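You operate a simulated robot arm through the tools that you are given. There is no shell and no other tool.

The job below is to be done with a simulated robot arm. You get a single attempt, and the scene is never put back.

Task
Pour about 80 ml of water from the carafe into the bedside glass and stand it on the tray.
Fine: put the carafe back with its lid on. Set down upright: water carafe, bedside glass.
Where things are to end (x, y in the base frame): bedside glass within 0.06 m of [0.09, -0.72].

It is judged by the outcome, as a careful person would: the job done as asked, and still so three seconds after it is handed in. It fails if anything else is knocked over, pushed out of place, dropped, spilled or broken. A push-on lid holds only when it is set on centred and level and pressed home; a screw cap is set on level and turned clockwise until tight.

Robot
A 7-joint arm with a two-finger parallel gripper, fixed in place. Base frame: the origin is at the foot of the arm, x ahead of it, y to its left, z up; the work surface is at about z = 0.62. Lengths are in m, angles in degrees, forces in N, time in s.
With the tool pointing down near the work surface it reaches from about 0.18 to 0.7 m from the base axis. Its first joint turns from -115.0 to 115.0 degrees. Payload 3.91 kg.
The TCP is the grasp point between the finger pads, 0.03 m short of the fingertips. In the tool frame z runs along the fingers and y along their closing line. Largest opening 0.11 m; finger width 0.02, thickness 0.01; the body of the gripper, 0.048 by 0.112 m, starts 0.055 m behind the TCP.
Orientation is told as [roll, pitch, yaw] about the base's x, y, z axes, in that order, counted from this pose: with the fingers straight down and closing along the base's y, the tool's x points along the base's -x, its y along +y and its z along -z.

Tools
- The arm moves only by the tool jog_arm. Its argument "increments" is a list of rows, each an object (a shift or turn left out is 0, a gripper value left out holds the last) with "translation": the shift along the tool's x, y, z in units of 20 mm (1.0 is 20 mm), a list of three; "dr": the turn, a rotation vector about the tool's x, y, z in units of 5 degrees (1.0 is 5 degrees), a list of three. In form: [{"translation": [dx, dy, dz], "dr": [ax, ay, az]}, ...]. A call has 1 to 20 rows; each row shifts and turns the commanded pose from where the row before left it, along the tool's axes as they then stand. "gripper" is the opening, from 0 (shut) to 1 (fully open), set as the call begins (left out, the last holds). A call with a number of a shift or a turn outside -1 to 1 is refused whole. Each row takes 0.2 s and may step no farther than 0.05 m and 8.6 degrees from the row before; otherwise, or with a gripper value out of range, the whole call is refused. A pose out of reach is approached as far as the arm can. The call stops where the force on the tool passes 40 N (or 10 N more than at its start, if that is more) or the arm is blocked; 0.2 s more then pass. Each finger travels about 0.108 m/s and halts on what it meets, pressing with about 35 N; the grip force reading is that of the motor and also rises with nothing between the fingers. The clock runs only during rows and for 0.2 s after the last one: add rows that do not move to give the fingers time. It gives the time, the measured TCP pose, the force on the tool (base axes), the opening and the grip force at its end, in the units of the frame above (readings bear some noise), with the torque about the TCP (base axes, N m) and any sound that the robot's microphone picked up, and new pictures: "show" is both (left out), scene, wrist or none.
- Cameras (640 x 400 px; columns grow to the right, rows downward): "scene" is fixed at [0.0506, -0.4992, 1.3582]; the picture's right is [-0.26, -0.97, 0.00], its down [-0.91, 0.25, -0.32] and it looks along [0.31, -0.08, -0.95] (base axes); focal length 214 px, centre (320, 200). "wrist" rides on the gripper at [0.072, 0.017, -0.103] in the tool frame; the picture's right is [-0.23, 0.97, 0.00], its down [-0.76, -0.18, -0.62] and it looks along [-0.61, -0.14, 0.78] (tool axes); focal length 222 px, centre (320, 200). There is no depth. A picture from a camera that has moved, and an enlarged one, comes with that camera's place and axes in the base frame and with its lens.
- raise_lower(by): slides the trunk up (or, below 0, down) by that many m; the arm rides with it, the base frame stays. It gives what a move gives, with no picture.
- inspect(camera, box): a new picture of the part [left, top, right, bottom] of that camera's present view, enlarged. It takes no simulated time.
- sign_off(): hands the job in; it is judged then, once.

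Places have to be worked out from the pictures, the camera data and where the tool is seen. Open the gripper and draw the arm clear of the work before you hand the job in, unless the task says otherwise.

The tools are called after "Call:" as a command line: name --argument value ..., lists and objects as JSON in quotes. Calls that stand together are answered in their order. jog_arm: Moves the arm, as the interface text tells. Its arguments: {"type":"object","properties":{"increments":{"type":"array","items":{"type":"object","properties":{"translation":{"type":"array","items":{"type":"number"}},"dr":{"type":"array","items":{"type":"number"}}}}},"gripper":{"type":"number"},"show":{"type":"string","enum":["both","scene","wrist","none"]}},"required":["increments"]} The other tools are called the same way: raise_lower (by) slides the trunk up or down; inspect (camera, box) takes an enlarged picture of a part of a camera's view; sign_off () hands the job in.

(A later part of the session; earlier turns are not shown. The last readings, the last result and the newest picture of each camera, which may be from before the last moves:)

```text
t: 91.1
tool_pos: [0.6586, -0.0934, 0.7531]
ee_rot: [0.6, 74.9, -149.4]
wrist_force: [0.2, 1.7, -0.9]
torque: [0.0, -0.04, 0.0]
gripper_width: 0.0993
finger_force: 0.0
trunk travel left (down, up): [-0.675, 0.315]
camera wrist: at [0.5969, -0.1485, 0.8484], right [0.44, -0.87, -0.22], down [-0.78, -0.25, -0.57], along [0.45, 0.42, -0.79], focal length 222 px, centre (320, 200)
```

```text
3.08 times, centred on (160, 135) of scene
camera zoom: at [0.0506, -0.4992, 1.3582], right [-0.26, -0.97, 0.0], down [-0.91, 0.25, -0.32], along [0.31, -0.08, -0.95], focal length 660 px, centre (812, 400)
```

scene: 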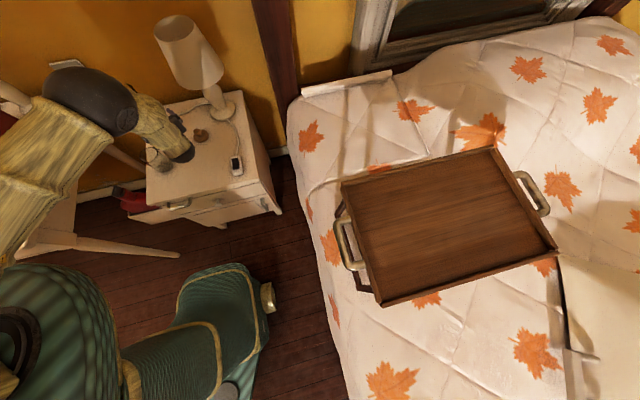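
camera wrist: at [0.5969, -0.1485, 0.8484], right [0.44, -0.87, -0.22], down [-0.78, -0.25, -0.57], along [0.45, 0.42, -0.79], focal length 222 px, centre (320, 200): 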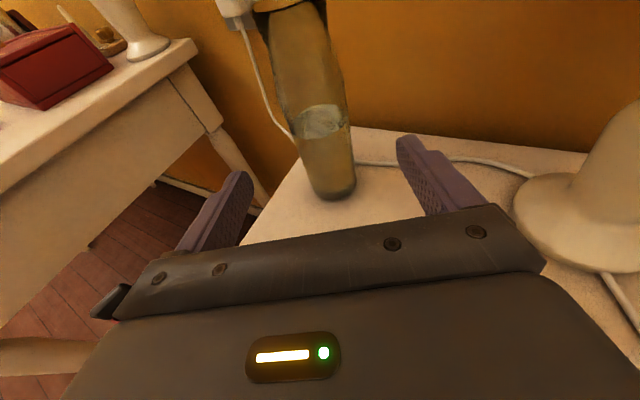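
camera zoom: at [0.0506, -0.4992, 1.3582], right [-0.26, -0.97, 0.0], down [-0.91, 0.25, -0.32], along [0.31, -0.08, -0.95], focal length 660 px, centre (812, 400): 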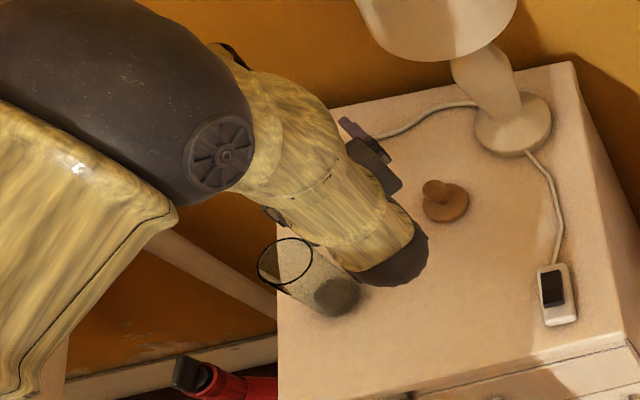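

The carafe is centred on the tool axis, and the water level is again at z ≈ 0.723. I'm advancing 11 cm along the axis to straddle it.

Call:
jog_arm --increments '[{"translation": [0, 0, 0.915]}, {"translation": [0, 0, 0.915]}, {"translation": [0, 0, 0.915]}, {"translation": [0, 0, 0.915]}, {"translation": [0, 0, 0.915]}, {"translation": [0, 0, 0.915]}, {}]' --show "both"

Call:
inspect --camera "wrist" --box '[220, 60, 440, 240]'

Call:
inspect --camera "scene" --box '[100, 70, 220, 200]'

```text
t: 92.7
tool_pos: [0.7503, -0.0387, 0.725]
ee_rot: [0.8, 74.8, -149.3]
wrist_force: [-0.5, 0.2, -0.2]
torque: [0.0, -0.03, -0.02]
gripper_width: 0.0993
finger_force: 0.0
trunk travel left (down, up): [-0.675, 0.315]
camera wrist: at [0.689, -0.0939, 0.8213], right [0.44, -0.87, -0.22], down [-0.78, -0.25, -0.57], along [0.45, 0.42, -0.79], focal length 222 px, centre (320, 200)
```

scene: 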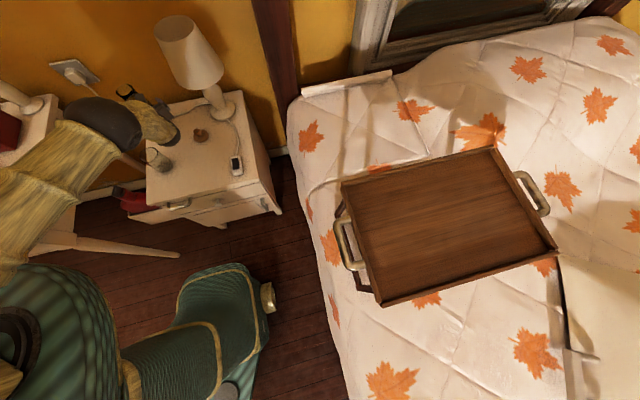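
wrist: 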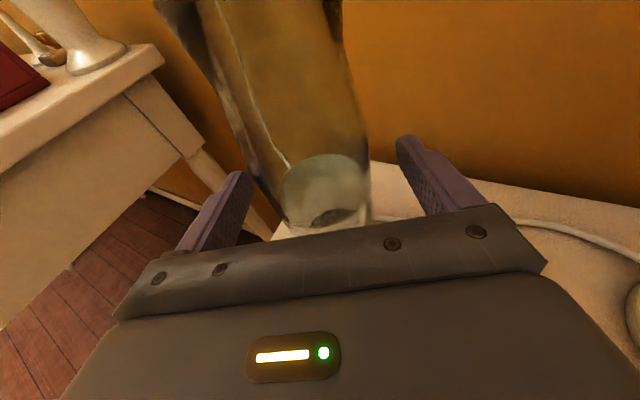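

```text
2.22 times, centred on (330, 150) of wrist
camera zoom: at [0.689, -0.0939, 0.8213], right [0.44, -0.87, -0.22], down [-0.78, -0.25, -0.57], along [0.45, 0.42, -0.79], focal length 494 px, centre (298, 311)
```

zoom: 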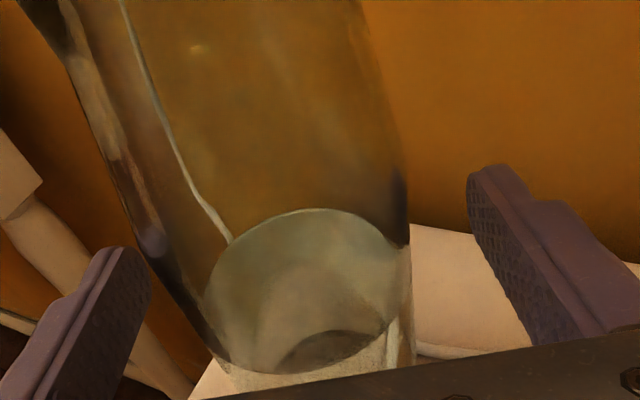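

```text
3.08 times, centred on (160, 135) of scene
camera zoom: at [0.0506, -0.4992, 1.3582], right [-0.26, -0.97, 0.0], down [-0.91, 0.25, -0.32], along [0.31, -0.08, -0.95], focal length 660 px, centre (812, 400)
```

zoom: 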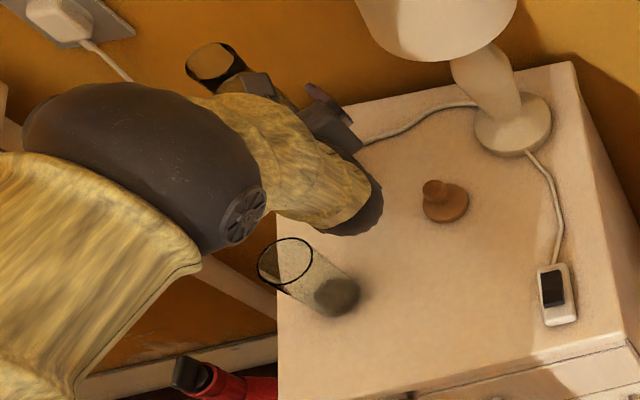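

The carafe is centred between the fingers within a millimetre or two. I'll close on it.

Call:
jog_arm --increments '[{}, {}, {}, {}]' --gripper 0 --show "wrist"

Call:
inspect --camera "scene" --box '[100, 70, 220, 200]'

```text
t: 93.7
tool_pos: [0.7503, -0.0395, 0.7261]
ee_rot: [0.6, 75.0, -149.4]
wrist_force: [0.5, 1.0, 1.0]
torque: [0.29, 0.13, -0.06]
gripper_width: 0.0573
finger_force: 34.5
trunk travel left (down, up): [-0.675, 0.315]
camera wrist: at [0.6887, -0.0939, 0.8213], right [0.44, -0.87, -0.22], down [-0.78, -0.25, -0.57], along [0.45, 0.42, -0.79], focal length 222 px, centre (320, 200)
```

wrist: 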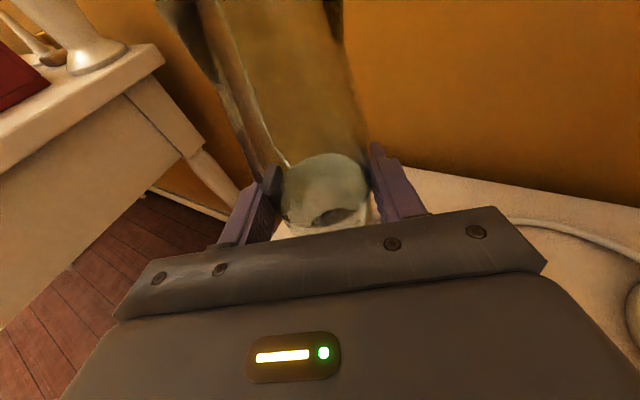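

```text
3.08 times, centred on (160, 135) of scene
camera zoom: at [0.0506, -0.4992, 1.3582], right [-0.26, -0.97, 0.0], down [-0.91, 0.25, -0.32], along [0.31, -0.08, -0.95], focal length 660 px, centre (812, 400)
```

zoom: 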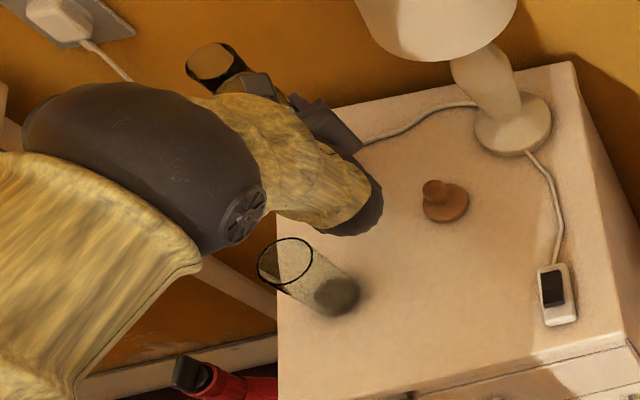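

The carafe is gripped at 57.3 mm wide. I'll lift it gently a few centimetres and read the weight.

Call:
jog_arm --increments '[{"translation": [0.2415, 0, -0.0647]}, {"translation": [0.483, 0, -0.129]}, {"translation": [0.483, 0, -0.129]}, {"translation": [0.483, 0, -0.129]}, {}]' --show "both"

Call:
inspect --camera "scene" --box '[100, 50, 220, 180]'

```text
t: 94.9
tool_pos: [0.7504, -0.0387, 0.7602]
ee_rot: [0.5, 74.9, -149.5]
wrist_force: [-0.3, -0.5, -5.0]
torque: [0.0, 0.02, 0.04]
gripper_width: 0.0552
finger_force: 35.3
trunk travel left (down, up): [-0.675, 0.315]
camera wrist: at [0.689, -0.0939, 0.8556], right [0.44, -0.87, -0.22], down [-0.78, -0.25, -0.57], along [0.45, 0.42, -0.79], focal length 222 px, centre (320, 200)
```

scene: 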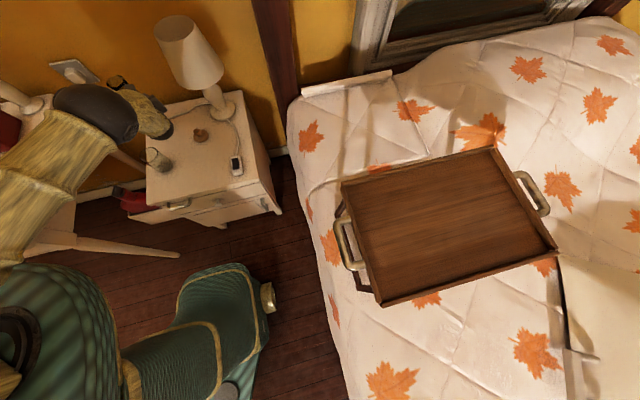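
wrist: 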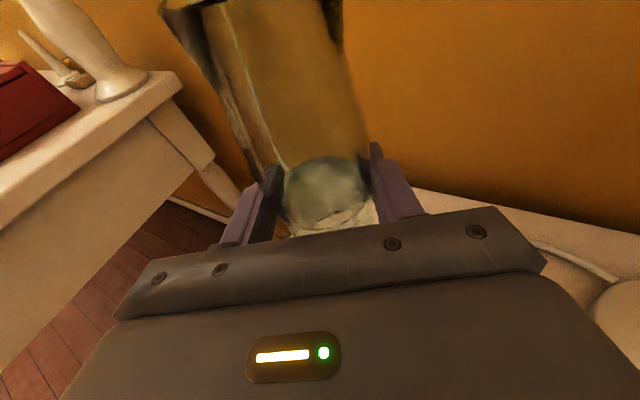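

```text
3.08 times, centred on (160, 115) of scene
camera zoom: at [0.0506, -0.4992, 1.3582], right [-0.26, -0.97, 0.0], down [-0.91, 0.25, -0.32], along [0.31, -0.08, -0.95], focal length 660 px, centre (812, 462)
```

zoom: 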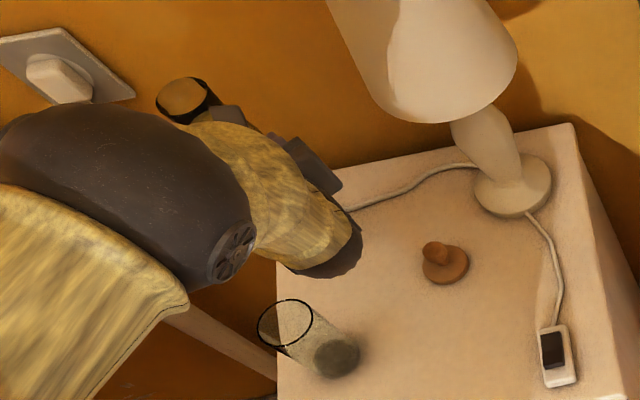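

The carafe lifts cleanly at about 5 N and upright. I'll raise it to z ≈ 0.80 and carry it back to the pouring position on the −y side of the glass.

Call:
jog_arm --increments '[{"translation": [0.9659, 0, -0.2588]}, {"translation": [0.9659, 0, -0.2588]}, {"translation": [-0.12, 0.01, -0.45]}, {"translation": [-0.239, 0.019, -0.895]}, {"translation": [-0.239, 0.019, -0.895]}, {"translation": [-0.239, 0.019, -0.895]}, {"translation": [-0.239, 0.019, -0.895]}, {"translation": [-0.239, 0.019, -0.895]}, {"translation": [-0.239, 0.019, -0.895]}, {"translation": [-0.239, 0.019, -0.895]}, {"translation": [-0.12, 0.01, -0.45]}, {}, {}]' --show "both"

Call:
inspect --camera "scene" --box '[80, 50, 230, 210]'

```text
t: 97.7
tool_pos: [0.6236, -0.1156, 0.8002]
ee_rot: [0.6, 74.9, -149.4]
wrist_force: [0.1, 0.0, -4.1]
torque: [0.0, 0.02, -0.04]
gripper_width: 0.0555
finger_force: 35.0
trunk travel left (down, up): [-0.675, 0.315]
camera wrist: at [0.5613, -0.1701, 0.8965], right [0.44, -0.87, -0.22], down [-0.78, -0.25, -0.57], along [0.45, 0.42, -0.79], focal length 222 px, centre (320, 200)
```

scene: 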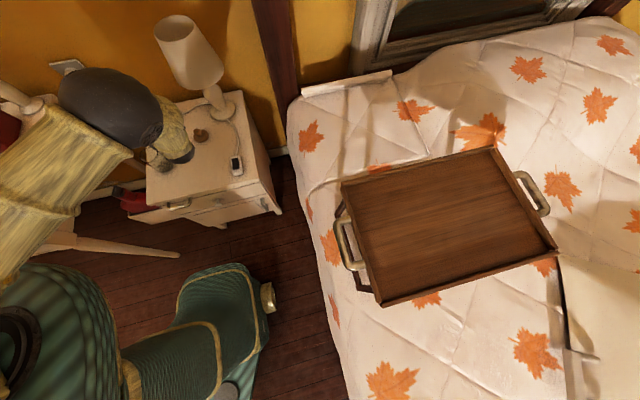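
wrist: 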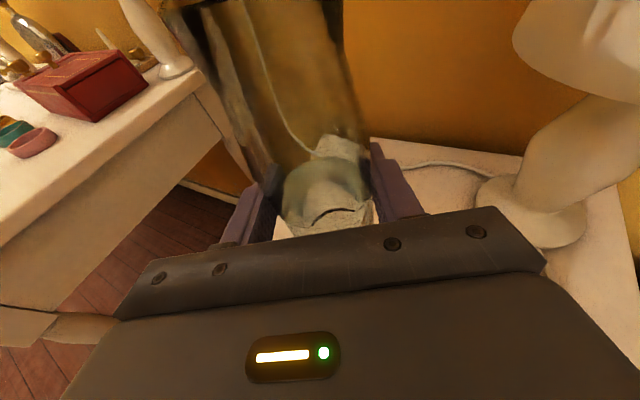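

```text
2.50 times, centred on (155, 130) of scene
camera zoom: at [0.0506, -0.4992, 1.3582], right [-0.26, -0.97, 0.0], down [-0.91, 0.25, -0.32], along [0.31, -0.08, -0.95], focal length 536 px, centre (732, 375)
```

zoom: 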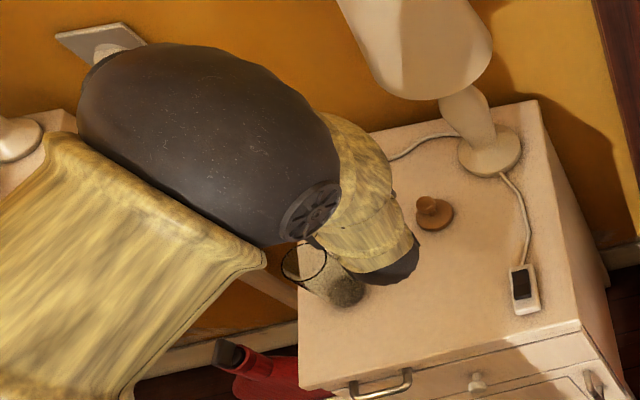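

The carafe is upright at the pour position and the glass is still visible. I'll take a few still readings for a baseline weight.

Call:
jog_arm --increments '[{}]' --show "none"

Call:
jog_arm --increments '[{}]' --show "none"

Call:
jog_arm --increments '[{}]' --show "none"

Call:
jog_arm --increments '[{}]' --show "none"

Call:
jog_arm --increments '[{}]' --show "none"

Call:
jog_arm --increments '[{}]' --show "none"

```text
t: 98.1
tool_pos: [0.623, -0.1148, 0.8006]
ee_rot: [0.6, 75.0, -149.5]
wrist_force: [0.0, 0.4, -3.3]
torque: [-0.01, 0.04, 0.03]
gripper_width: 0.0553
finger_force: 34.9
trunk travel left (down, up): [-0.675, 0.315]
```

```text
t: 98.5
tool_pos: [0.623, -0.1142, 0.8006]
ee_rot: [0.6, 74.9, -149.4]
wrist_force: [-1.1, 0.1, -3.0]
torque: [0.02, 0.01, -0.01]
gripper_width: 0.0555
finger_force: 34.7
trunk travel left (down, up): [-0.675, 0.315]
```

```text
t: 98.9
tool_pos: [0.6232, -0.1136, 0.8002]
ee_rot: [0.6, 74.9, -149.4]
wrist_force: [0.4, -0.4, -5.7]
torque: [0.0, 0.03, 0.0]
gripper_width: 0.0555
finger_force: 34.9
trunk travel left (down, up): [-0.675, 0.315]
```

```text
t: 99.3
tool_pos: [0.6241, -0.1138, 0.8004]
ee_rot: [0.6, 74.9, -149.3]
wrist_force: [0.7, -0.1, -4.3]
torque: [-0.02, 0.01, -0.01]
gripper_width: 0.0551
finger_force: 35.0
trunk travel left (down, up): [-0.675, 0.315]
```

```text
t: 99.7
tool_pos: [0.6229, -0.114, 0.7997]
ee_rot: [0.7, 74.9, -149.3]
wrist_force: [-0.8, -0.1, -4.4]
torque: [-0.02, 0.0, -0.01]
gripper_width: 0.055
finger_force: 35.2
trunk travel left (down, up): [-0.675, 0.315]
```

```text
t: 100.1
tool_pos: [0.6245, -0.1139, 0.7993]
ee_rot: [0.6, 74.9, -149.4]
wrist_force: [-0.2, -0.6, -3.5]
torque: [-0.02, -0.01, -0.01]
gripper_width: 0.0557
finger_force: 35.1
trunk travel left (down, up): [-0.675, 0.315]
```

The baseline averages about 4.2 N, but it's noisy, so I'll rely on pictures. I'm starting the tilt with 40°, well below spilling, to check that the arm tracks.

Call:
jog_arm --increments '[{"dr": [-0.2588, 0, -0.9659]}, {"dr": [-0.2588, 0, -0.9659]}, {"dr": [-0.2588, 0, -0.9659]}, {"dr": [-0.2588, 0, -0.9659]}, {"dr": [-0.2588, 0, -0.9659]}, {"dr": [-0.2588, 0, -0.9659]}, {"dr": [-0.2588, 0, -0.9659]}, {"dr": [-0.2588, 0, -0.9659]}, {}]' --show "both"

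Call:
inspect --camera "scene" --box '[80, 50, 230, 210]'

```text
t: 102.1
tool_pos: [0.6241, -0.1157, 0.7993]
ee_rot: [72.9, 47.5, -82.6]
wrist_force: [0.3, -0.3, -4.2]
torque: [0.07, 0.04, 0.01]
gripper_width: 0.0552
finger_force: 34.6
trunk travel left (down, up): [-0.675, 0.315]
camera wrist: at [0.5287, -0.1141, 0.8841], right [0.39, -0.8, 0.46], down [-0.57, -0.6, -0.55], along [0.72, -0.05, -0.69], focal length 222 px, centre (320, 200)
```

scene: 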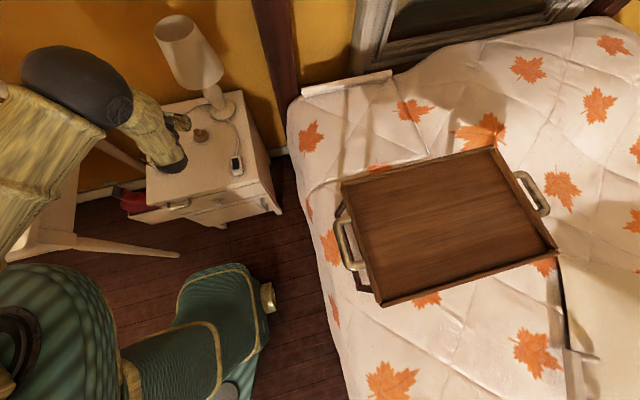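
wrist: 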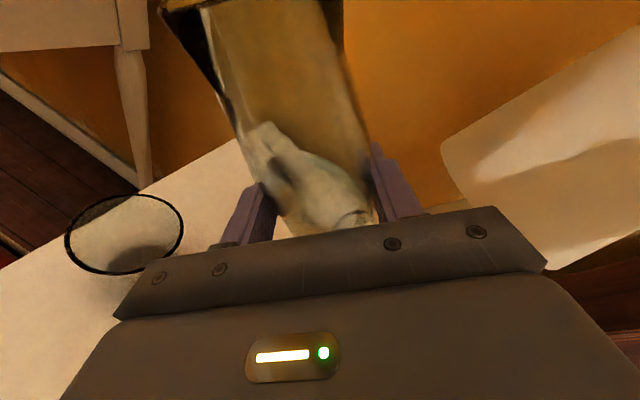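

```text
2.50 times, centred on (155, 130) of scene
camera zoom: at [0.0506, -0.4992, 1.3582], right [-0.26, -0.97, 0.0], down [-0.91, 0.25, -0.32], along [0.31, -0.08, -0.95], focal length 536 px, centre (732, 375)
```

zoom: 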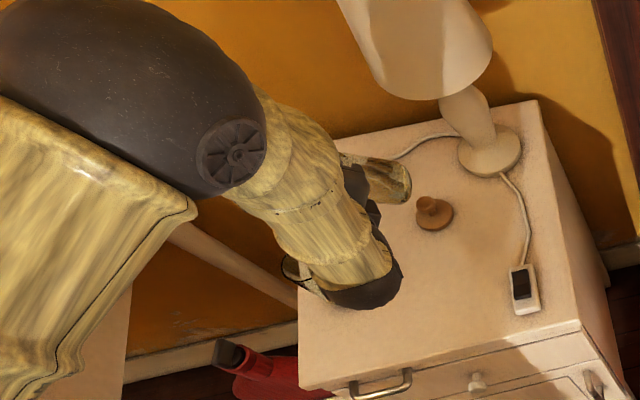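

The arm tracks well, and the wrist camera now sees the glass directly, placing it at about (0.574, −0.030). I'll continue to a 70° tilt, still below the spill angle, then lower toward the glass.

Call:
jog_arm --increments '[{"dr": [-0.2588, 0, -0.9659]}, {"dr": [-0.2588, 0, -0.9659]}, {"dr": [-0.2588, 0, -0.9659]}, {"dr": [-0.2588, 0, -0.9659]}, {"dr": [-0.2588, 0, -0.9659]}, {}]' --show "both"

Call:
inspect --camera "wrist" --box '[0, 0, 400, 250]'

```text
t: 103.5
tool_pos: [0.6243, -0.1152, 0.7989]
ee_rot: [83.1, 23.9, -76.4]
wrist_force: [-0.2, 0.5, -4.2]
torque: [0.13, 0.09, 0.02]
gripper_width: 0.0556
finger_force: 35.3
trunk travel left (down, up): [-0.675, 0.315]
camera wrist: at [0.5127, -0.0867, 0.855], right [0.25, -0.55, 0.79], down [-0.47, -0.79, -0.4], along [0.85, -0.27, -0.46], focal length 222 px, centre (320, 200)
```

scene: 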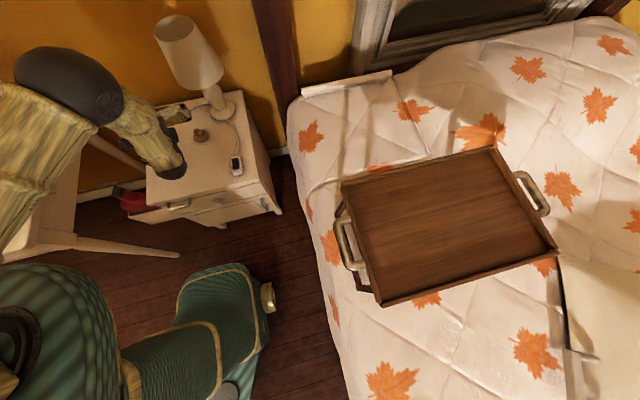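
wrist: 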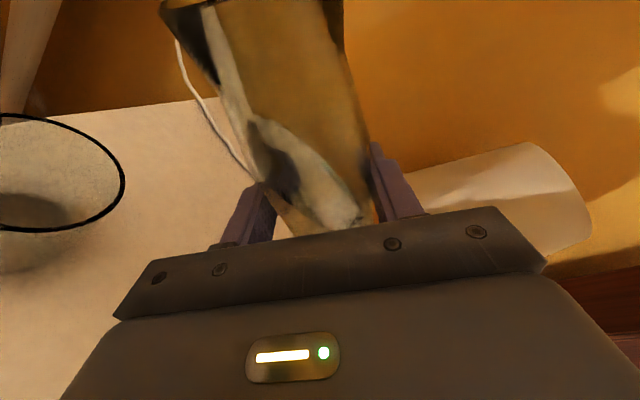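

```text
1.60 times, centred on (200, 125) of wrist
camera zoom: at [0.5127, -0.0867, 0.855], right [0.25, -0.55, 0.79], down [-0.47, -0.79, -0.4], along [0.85, -0.27, -0.46], focal length 355 px, centre (512, 320)
```

zoom: 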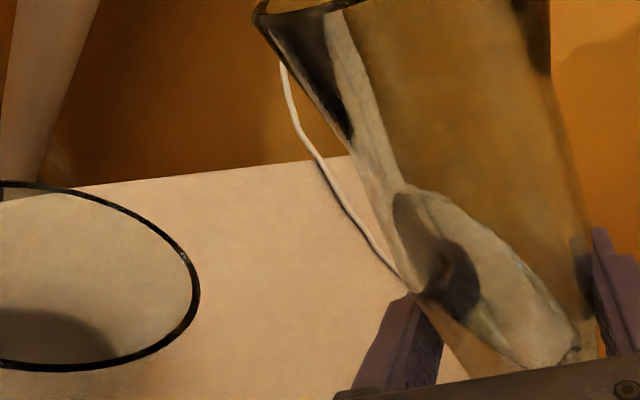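

I'm at 65° tilt. I'll lower 5 cm toward the glass and tilt to 72°, then check how the lip sits relative to the rim.

Call:
jog_arm --increments '[{"translation": [-0.34, -0.755, 0.091]}, {"translation": [-0.34, -0.755, 0.091]}, {"translation": [-0.34, -0.755, 0.091]}, {"dr": [-0.2588, 0, -0.9659]}, {"dr": [-0.1035, 0, -0.3864]}, {}]' --show "both"

Call:
inspect --camera "wrist" --box '[0, 0, 400, 250]'

Call:
inspect --camera "scene" --box '[100, 70, 240, 200]'

```text
t: 104.9
tool_pos: [0.6219, -0.1161, 0.7511]
ee_rot: [85.0, 17.3, -75.7]
wrist_force: [-0.2, -0.8, -4.3]
torque: [0.12, 0.11, 0.0]
gripper_width: 0.0552
finger_force: 34.8
trunk travel left (down, up): [-0.675, 0.315]
camera wrist: at [0.509, -0.0817, 0.7943], right [0.2, -0.47, 0.86], down [-0.45, -0.83, -0.34], along [0.87, -0.31, -0.38], focal length 222 px, centre (320, 200)
```

scene: 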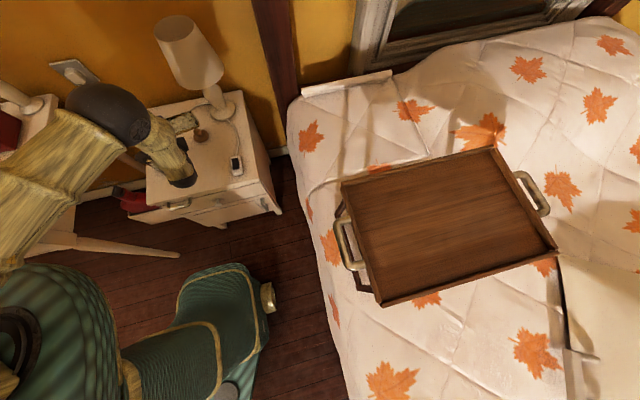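
wrist: 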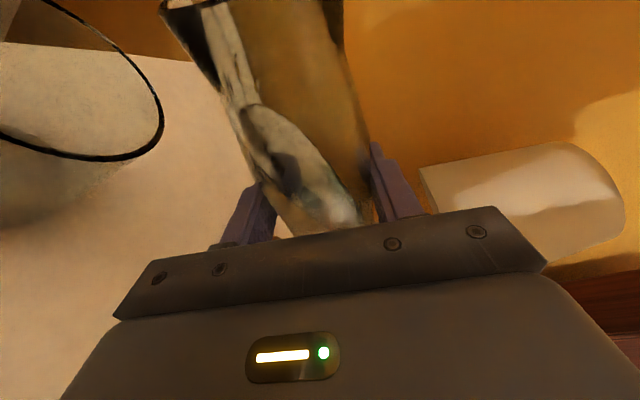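

```text
1.60 times, centred on (200, 125) of wrist
camera zoom: at [0.509, -0.0817, 0.7943], right [0.2, -0.47, 0.86], down [-0.45, -0.83, -0.34], along [0.87, -0.31, -0.38], focal length 355 px, centre (512, 320)
```

zoom: 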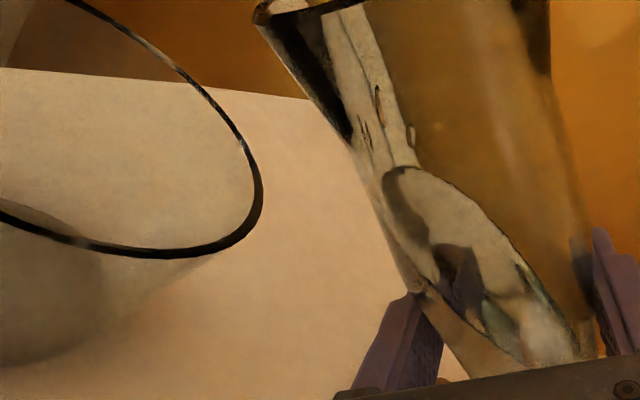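

```text
3.08 times, centred on (170, 135) of scene
camera zoom: at [0.0506, -0.4992, 1.3582], right [-0.26, -0.97, 0.0], down [-0.91, 0.25, -0.32], along [0.31, -0.08, -0.95], focal length 660 px, centre (782, 400)
```

zoom: 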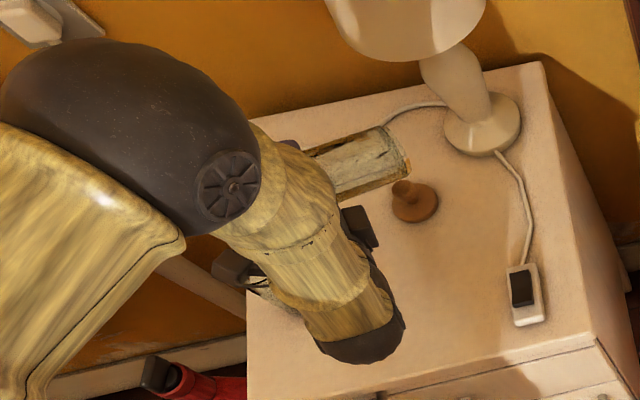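

Tilt is 72° and the lip is over the glass. I'll lower 16 mm so the lip is about 2–3 cm above the rim, then tilt in small steps while watching the glass.

Call:
jog_arm --increments '[{"translation": [-0.239, -0.761, 0.064]}, {"dr": [-0.0518, 0, -0.1932]}, {"dr": [-0.0518, 0, -0.1932]}, {"dr": [-0.0518, 0, -0.1932]}, {}, {}]' --show "wrist"

Call:
inspect --camera "wrist" --box '[0, 0, 400, 250]'

```text
t: 106.3
tool_pos: [0.6217, -0.115, 0.7341]
ee_rot: [86.0, 14.2, -75.5]
wrist_force: [-0.2, -0.7, -3.7]
torque: [0.12, 0.09, 0.02]
gripper_width: 0.0555
finger_force: 34.8
trunk travel left (down, up): [-0.675, 0.315]
camera wrist: at [0.508, -0.0798, 0.7744], right [0.18, -0.43, 0.89], down [-0.44, -0.84, -0.32], along [0.88, -0.33, -0.34], focal length 222 px, centre (320, 200)
```

wrist: 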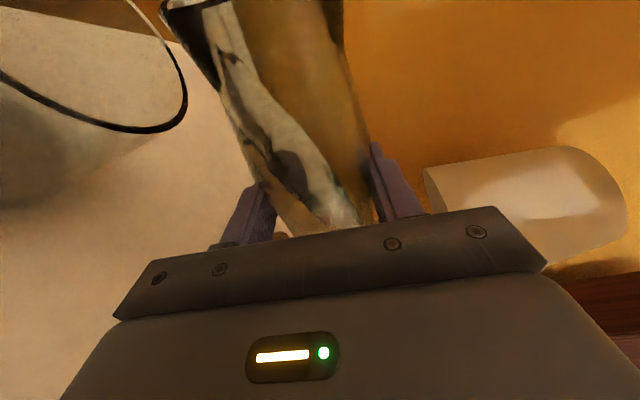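

```text
1.60 times, centred on (200, 125) of wrist
camera zoom: at [0.508, -0.0798, 0.7744], right [0.18, -0.43, 0.89], down [-0.44, -0.84, -0.32], along [0.88, -0.33, -0.34], focal length 355 px, centre (512, 320)
```

zoom: 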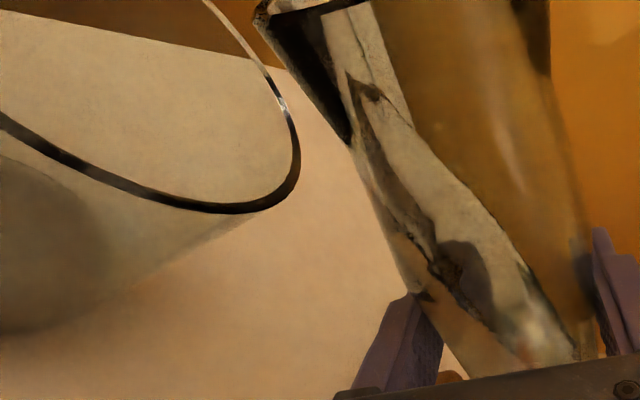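

At 75° the water is close to the mouth and nothing has poured yet. I'll continue in 1° steps.

Call:
jog_arm --increments '[{"dr": [-0.0518, 0, -0.1932]}, {}, {"dr": [-0.0518, 0, -0.1932]}, {}, {}, {}]' --show "wrist"

Call:
inspect --camera "wrist" --box '[0, 0, 400, 250]'

```text
t: 107.7
tool_pos: [0.6233, -0.1169, 0.7335]
ee_rot: [86.4, 12.3, -75.3]
wrist_force: [-0.1, -0.6, -3.9]
torque: [0.08, 0.09, 0.02]
gripper_width: 0.0553
finger_force: 35.4
trunk travel left (down, up): [-0.675, 0.315]
camera wrist: at [0.5078, -0.0784, 0.7715], right [0.17, -0.4, 0.9], down [-0.43, -0.85, -0.3], along [0.89, -0.34, -0.31], focal length 222 px, centre (320, 200)
```

wrist: 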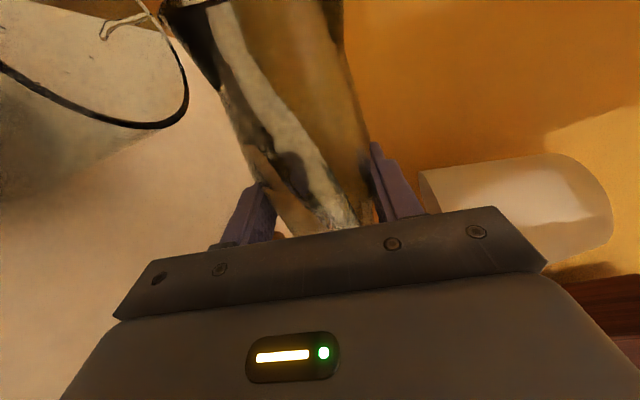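

```text
1.60 times, centred on (200, 125) of wrist
camera zoom: at [0.5078, -0.0784, 0.7715], right [0.17, -0.4, 0.9], down [-0.43, -0.85, -0.3], along [0.89, -0.34, -0.31], focal length 355 px, centre (512, 320)
```

zoom: 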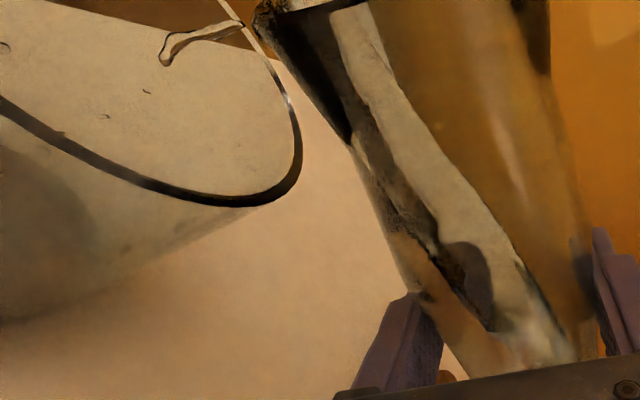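

At 77° the first water is running from the lip into the glass. I'll hold and watch.

Call:
jog_arm --increments '[{}, {}, {}, {}, {}]' --show "wrist"

Call:
inspect --camera "wrist" --box '[0, 0, 400, 250]'

```text
t: 108.9
tool_pos: [0.6235, -0.1142, 0.7342]
ee_rot: [86.5, 12.3, -75.4]
wrist_force: [0.2, 0.3, -4.2]
torque: [0.1, 0.07, -0.01]
gripper_width: 0.0553
finger_force: 34.9
trunk travel left (down, up): [-0.675, 0.315]
camera wrist: at [0.5078, -0.0784, 0.7715], right [0.17, -0.4, 0.9], down [-0.43, -0.85, -0.3], along [0.89, -0.34, -0.31], focal length 222 px, centre (320, 200)
```

wrist: 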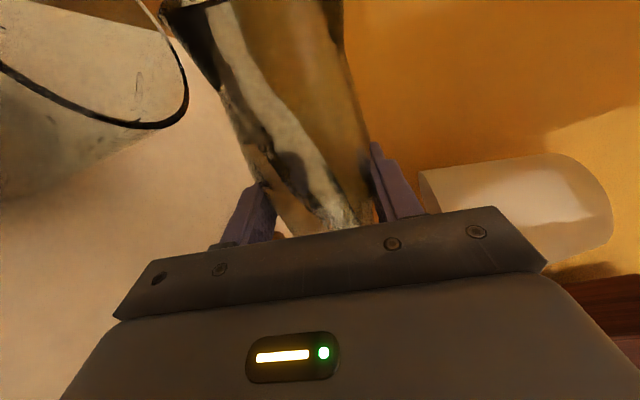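

```text
1.60 times, centred on (200, 125) of wrist
camera zoom: at [0.5078, -0.0784, 0.7715], right [0.17, -0.4, 0.9], down [-0.43, -0.85, -0.3], along [0.89, -0.34, -0.31], focal length 355 px, centre (512, 320)
```

zoom: 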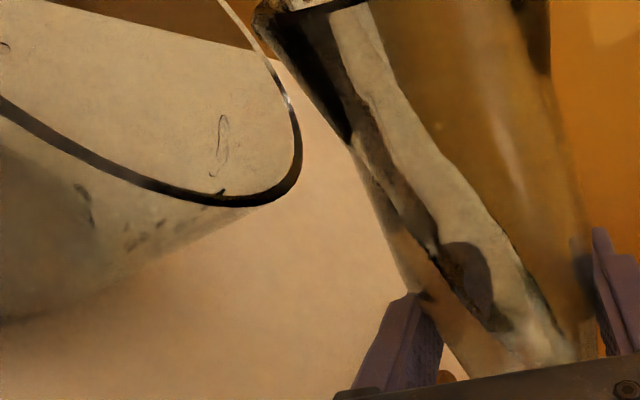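

Flow stops at each angle once the level drops to the lip, which makes it easy to control. The stream lands near the glass centre. I'll go on 1° at a time with holds.

Call:
jog_arm --increments '[{"dr": [-0.0518, 0, -0.1932]}, {}, {}, {}, {}, {}, {}]' --show "wrist"

Call:
inspect --camera "wrist" --box '[0, 0, 400, 250]'

Call:
jog_arm --increments '[{"dr": [-0.0518, 0, -0.1932]}, {}, {}, {}, {}, {}, {}]' --show "wrist"

Call:
inspect --camera "wrist" --box '[0, 0, 400, 250]'

```text
t: 110.5
tool_pos: [0.623, -0.115, 0.733]
ee_rot: [86.8, 11.4, -75.3]
wrist_force: [0.4, 0.7, -3.8]
torque: [0.09, 0.07, 0.0]
gripper_width: 0.0551
finger_force: 34.5
trunk travel left (down, up): [-0.675, 0.315]
camera wrist: at [0.5076, -0.078, 0.7696], right [0.16, -0.39, 0.91], down [-0.43, -0.86, -0.29], along [0.89, -0.34, -0.3], focal length 222 px, centre (320, 200)
```

wrist: 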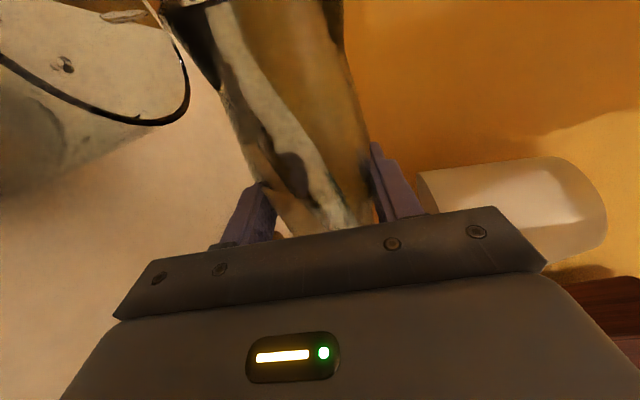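

```text
1.60 times, centred on (200, 125) of wrist
camera zoom: at [0.5076, -0.078, 0.7696], right [0.16, -0.39, 0.91], down [-0.43, -0.86, -0.29], along [0.89, -0.34, -0.3], focal length 355 px, centre (512, 320)
```

zoom: 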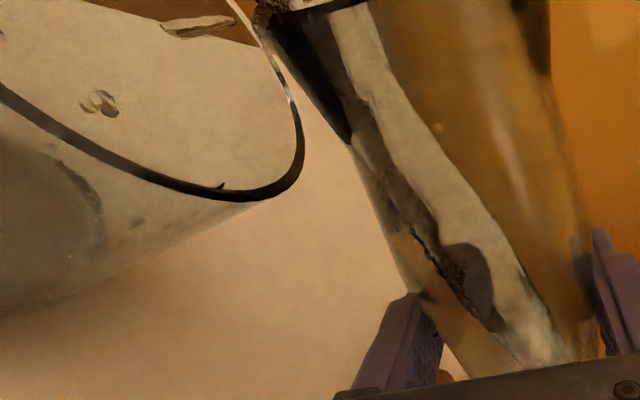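

```text
t: 112.1
tool_pos: [0.6227, -0.1159, 0.7337]
ee_rot: [87.0, 10.5, -75.2]
wrist_force: [-0.1, 0.7, -3.9]
torque: [0.09, 0.09, -0.05]
gripper_width: 0.0553
finger_force: 35.1
trunk travel left (down, up): [-0.675, 0.315]
camera wrist: at [0.5065, -0.0778, 0.7678], right [0.15, -0.37, 0.92], down [-0.43, -0.86, -0.28], along [0.89, -0.35, -0.29], focal length 222 px, centre (320, 200)
```

wrist: 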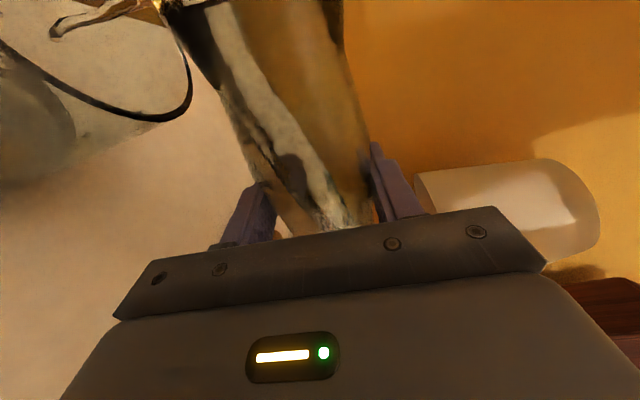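

```text
1.60 times, centred on (200, 125) of wrist
camera zoom: at [0.5065, -0.0778, 0.7678], right [0.15, -0.37, 0.92], down [-0.43, -0.86, -0.28], along [0.89, -0.35, -0.29], focal length 355 px, centre (512, 320)
```

zoom: 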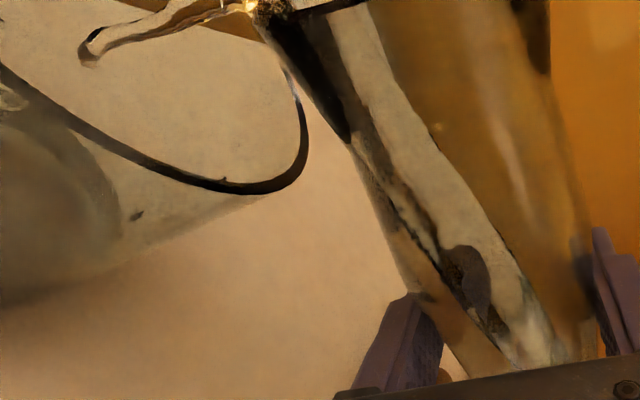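

Water is flowing steadily into the glass at 79°. I'll hold to let it settle.

Call:
jog_arm --increments '[{}, {}, {}, {}, {}, {}, {}, {}, {}, {}]' --show "wrist"

Call:
inspect --camera "wrist" --box '[0, 0, 320, 250]'

Call:
inspect --camera "scene" --box '[100, 110, 240, 200]'

```text
t: 114.3
tool_pos: [0.6232, -0.1158, 0.734]
ee_rot: [87.0, 10.3, -75.2]
wrist_force: [-0.8, -0.1, -4.1]
torque: [0.05, 0.06, 0.0]
gripper_width: 0.0553
finger_force: 34.9
trunk travel left (down, up): [-0.675, 0.315]
camera wrist: at [0.5065, -0.0778, 0.7678], right [0.15, -0.37, 0.92], down [-0.43, -0.86, -0.28], along [0.89, -0.35, -0.29], focal length 222 px, centre (320, 200)
```

wrist: 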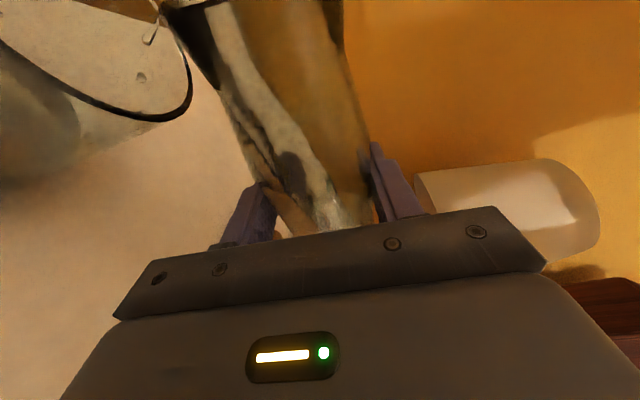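

```text
1.60 times, centred on (160, 125) of wrist
camera zoom: at [0.5065, -0.0778, 0.7678], right [0.15, -0.37, 0.92], down [-0.43, -0.86, -0.28], along [0.89, -0.35, -0.29], focal length 355 px, centre (576, 320)
```

zoom: 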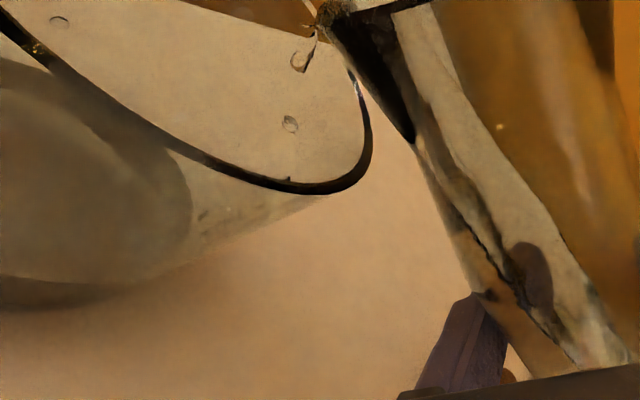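

```text
4.44 times, centred on (170, 155) of scene
camera zoom: at [0.0506, -0.4992, 1.3582], right [-0.26, -0.97, 0.0], down [-0.91, 0.25, -0.32], along [0.31, -0.08, -0.95], focal length 953 px, centre (987, 400)
```

zoom: 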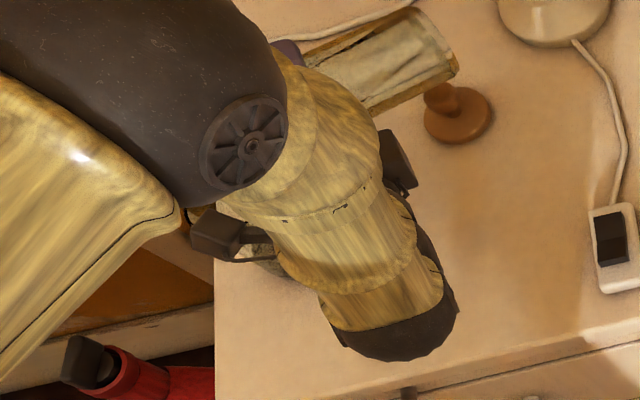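

Roughly 30 ml is in the glass. I'll continue to 80° and then 81°, with holds.

Call:
jog_arm --increments '[{"dr": [-0.0518, 0, -0.1932]}, {}, {}, {}, {}, {}, {}, {}, {}, {}, {}, {}]' --show "wrist"

Call:
inspect --camera "wrist" --box '[0, 0, 320, 250]'

Call:
jog_arm --increments '[{"dr": [-0.0518, 0, -0.1932]}, {}, {}, {}, {}, {}, {}, {}, {}, {}, {}, {}]' --show "wrist"

Call:
inspect --camera "wrist" --box '[0, 0, 320, 250]'

```text
t: 116.9
tool_pos: [0.6222, -0.1158, 0.7332]
ee_rot: [87.4, 9.5, -75.2]
wrist_force: [0.2, 0.0, -4.8]
torque: [0.08, 0.09, 0.02]
gripper_width: 0.0551
finger_force: 34.7
trunk travel left (down, up): [-0.675, 0.315]
camera wrist: at [0.5062, -0.0771, 0.7665], right [0.14, -0.36, 0.92], down [-0.42, -0.86, -0.27], along [0.89, -0.35, -0.28], focal length 222 px, centre (320, 200)
```

wrist: 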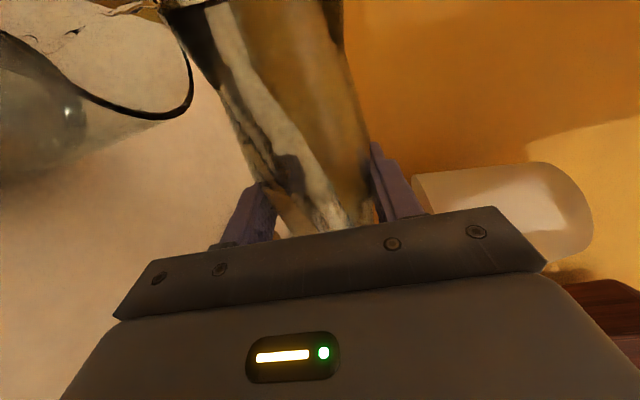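

```text
1.60 times, centred on (160, 125) of wrist
camera zoom: at [0.5062, -0.0771, 0.7665], right [0.14, -0.36, 0.92], down [-0.42, -0.86, -0.27], along [0.89, -0.35, -0.28], focal length 355 px, centre (576, 320)
```

zoom: 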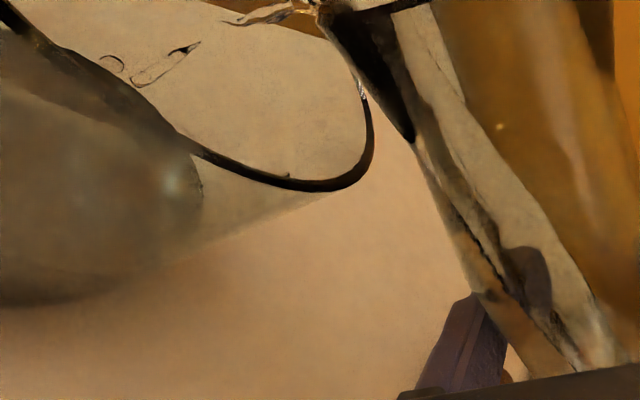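

```text
t: 119.5
tool_pos: [0.6215, -0.1156, 0.7336]
ee_rot: [87.7, 8.6, -75.1]
wrist_force: [-0.6, 0.3, -3.1]
torque: [0.1, 0.07, 0.04]
gripper_width: 0.0553
finger_force: 35.7
trunk travel left (down, up): [-0.675, 0.315]
camera wrist: at [0.5058, -0.0767, 0.7653], right [0.13, -0.35, 0.93], down [-0.42, -0.87, -0.26], along [0.9, -0.36, -0.26], focal length 222 px, centre (320, 200)
```

wrist: 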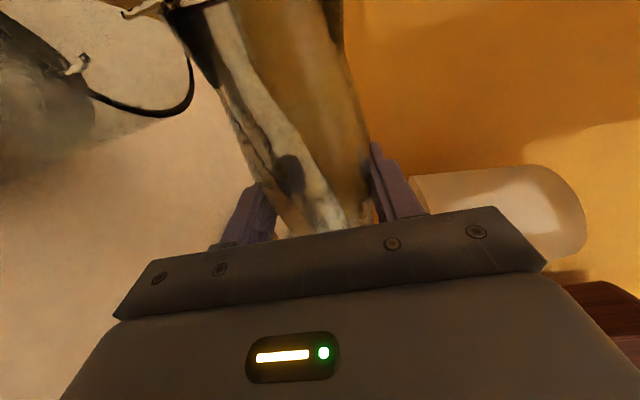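

```text
1.60 times, centred on (160, 125) of wrist
camera zoom: at [0.5058, -0.0767, 0.7653], right [0.13, -0.35, 0.93], down [-0.42, -0.87, -0.26], along [0.9, -0.36, -0.26], focal length 355 px, centre (576, 320)
```

zoom: 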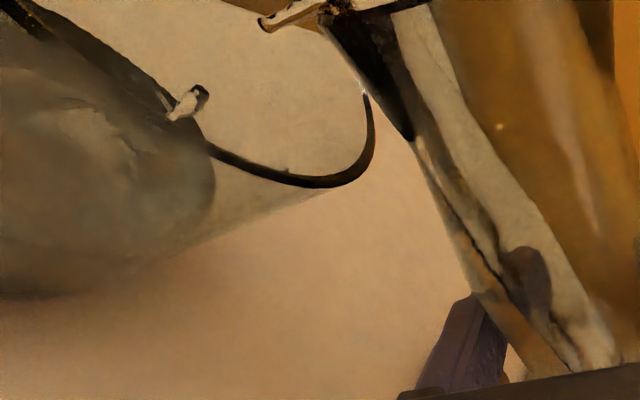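

The glass looks to hold about 70 ml and the flow is tapering. I'll hold a little longer and re-measure.

Call:
jog_arm --increments '[{}, {}, {}, {}, {}, {}, {}, {}, {}, {}]' --show "wrist"

Call:
inspect --camera "wrist" --box '[0, 0, 320, 250]'

```text
t: 121.7
tool_pos: [0.6231, -0.115, 0.7337]
ee_rot: [87.5, 8.4, -75.0]
wrist_force: [-0.6, -0.9, -4.3]
torque: [0.07, 0.03, 0.01]
gripper_width: 0.0553
finger_force: 34.9
trunk travel left (down, up): [-0.675, 0.315]
camera wrist: at [0.5058, -0.0767, 0.7653], right [0.13, -0.35, 0.93], down [-0.42, -0.87, -0.26], along [0.9, -0.36, -0.26], focal length 222 px, centre (320, 200)
```

wrist: 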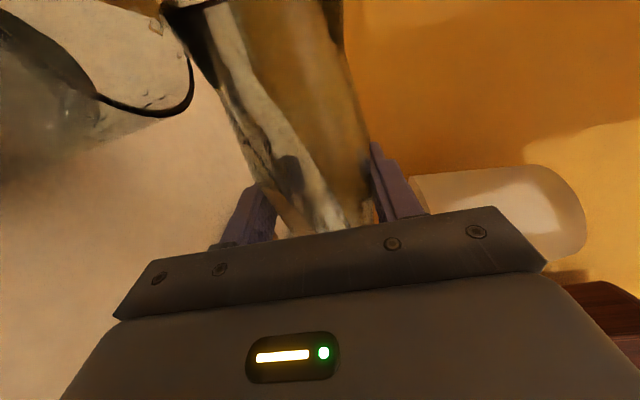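

```text
1.60 times, centred on (160, 125) of wrist
camera zoom: at [0.5058, -0.0767, 0.7653], right [0.13, -0.35, 0.93], down [-0.42, -0.87, -0.26], along [0.9, -0.36, -0.26], focal length 355 px, centre (576, 320)
```

zoom: 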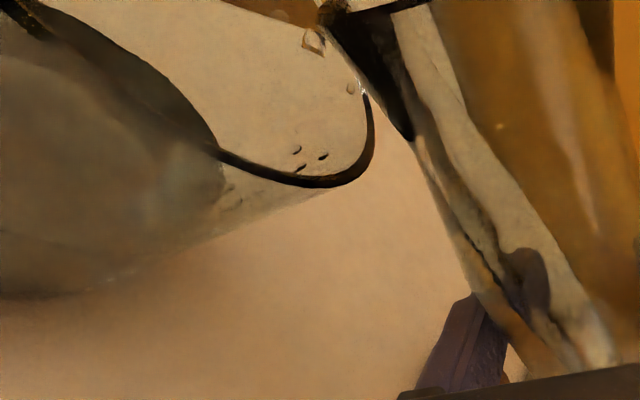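

The glass looks close to 80 ml and the stream has reduced to drips. I'll tip back promptly, raising as I go so the carafe's base clears the lid.

Call:
jog_arm --increments '[{"dr": [0.2588, 0, 0.9659]}, {"translation": [0.2337, 0.9703, -0.0626], "dr": [0.2588, 0, 0.9659]}, {"translation": [0.3145, 0.9455, -0.0843], "dr": [0.2588, 0, 0.9659]}, {"translation": [0.3929, 0.9135, -0.1053], "dr": [0.2588, 0, 0.9659]}, {"translation": [0.4683, 0.8746, -0.1255], "dr": [0.2588, 0, 0.9659]}, {}]' --show "both"

Call:
inspect --camera "wrist" --box '[0, 0, 400, 300]'

```text
t: 123.1
tool_pos: [0.6229, -0.1158, 0.8134]
ee_rot: [80.0, 32.6, -77.9]
wrist_force: [0.5, -1.1, -3.5]
torque: [0.11, 0.12, 0.01]
gripper_width: 0.0553
finger_force: 34.8
trunk travel left (down, up): [-0.675, 0.315]
camera wrist: at [0.517, -0.0954, 0.8816], right [0.31, -0.66, 0.69], down [-0.5, -0.73, -0.47], along [0.81, -0.2, -0.56], focal length 222 px, centre (320, 200)
```

scene: 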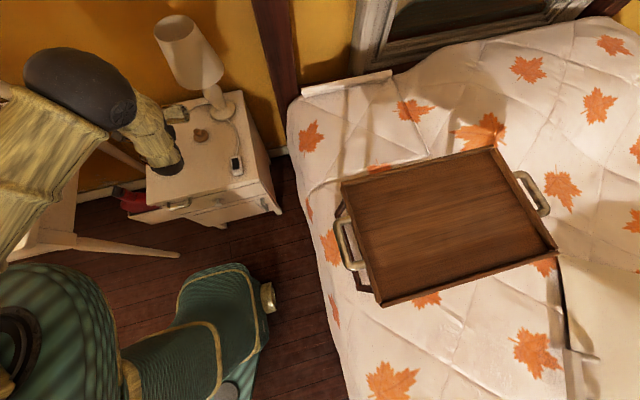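
wrist: 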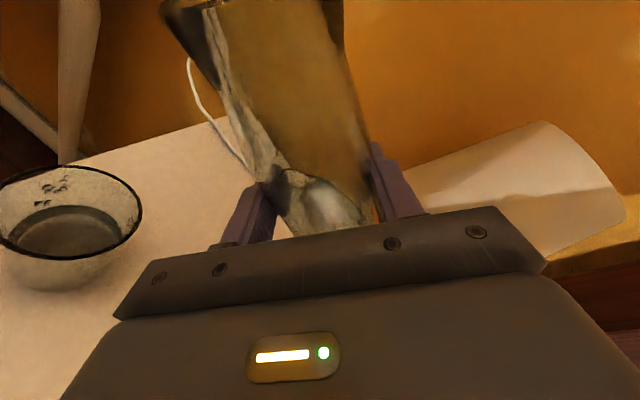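

```text
1.33 times, centred on (200, 150) of wrist
camera zoom: at [0.517, -0.0954, 0.8816], right [0.31, -0.66, 0.69], down [-0.5, -0.73, -0.47], along [0.81, -0.2, -0.56], focal length 296 px, centre (480, 267)
```

zoom: 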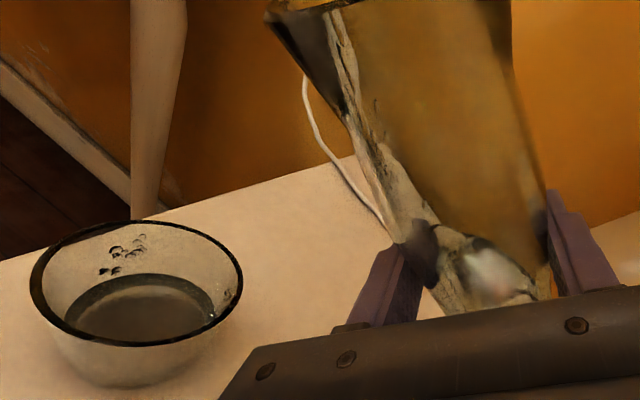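

The pour landed in the glass with no visible spill. I'll zoom in to measure the level.

Call:
inspect --camera "wrist" --box '[0, 150, 160, 300]'

Call:
inspect --camera "wrist" --box '[140, 0, 400, 240]'

```text
2.67 times, centred on (80, 225) of wrist
camera zoom: at [0.517, -0.0954, 0.8816], right [0.31, -0.66, 0.69], down [-0.5, -0.73, -0.47], along [0.81, -0.2, -0.56], focal length 592 px, centre (960, 133)
```

zoom: 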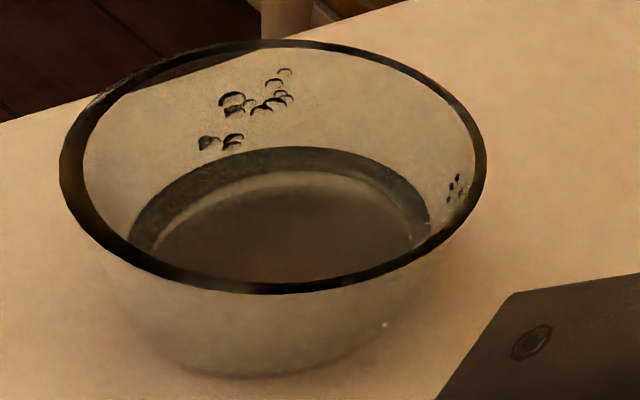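

```text
1.67 times, centred on (270, 120) of wrist
camera zoom: at [0.517, -0.0954, 0.8816], right [0.31, -0.66, 0.69], down [-0.5, -0.73, -0.47], along [0.81, -0.2, -0.56], focal length 370 px, centre (403, 333)
```

zoom: 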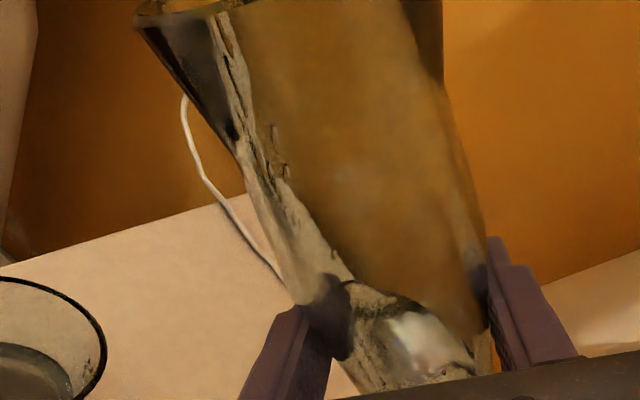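

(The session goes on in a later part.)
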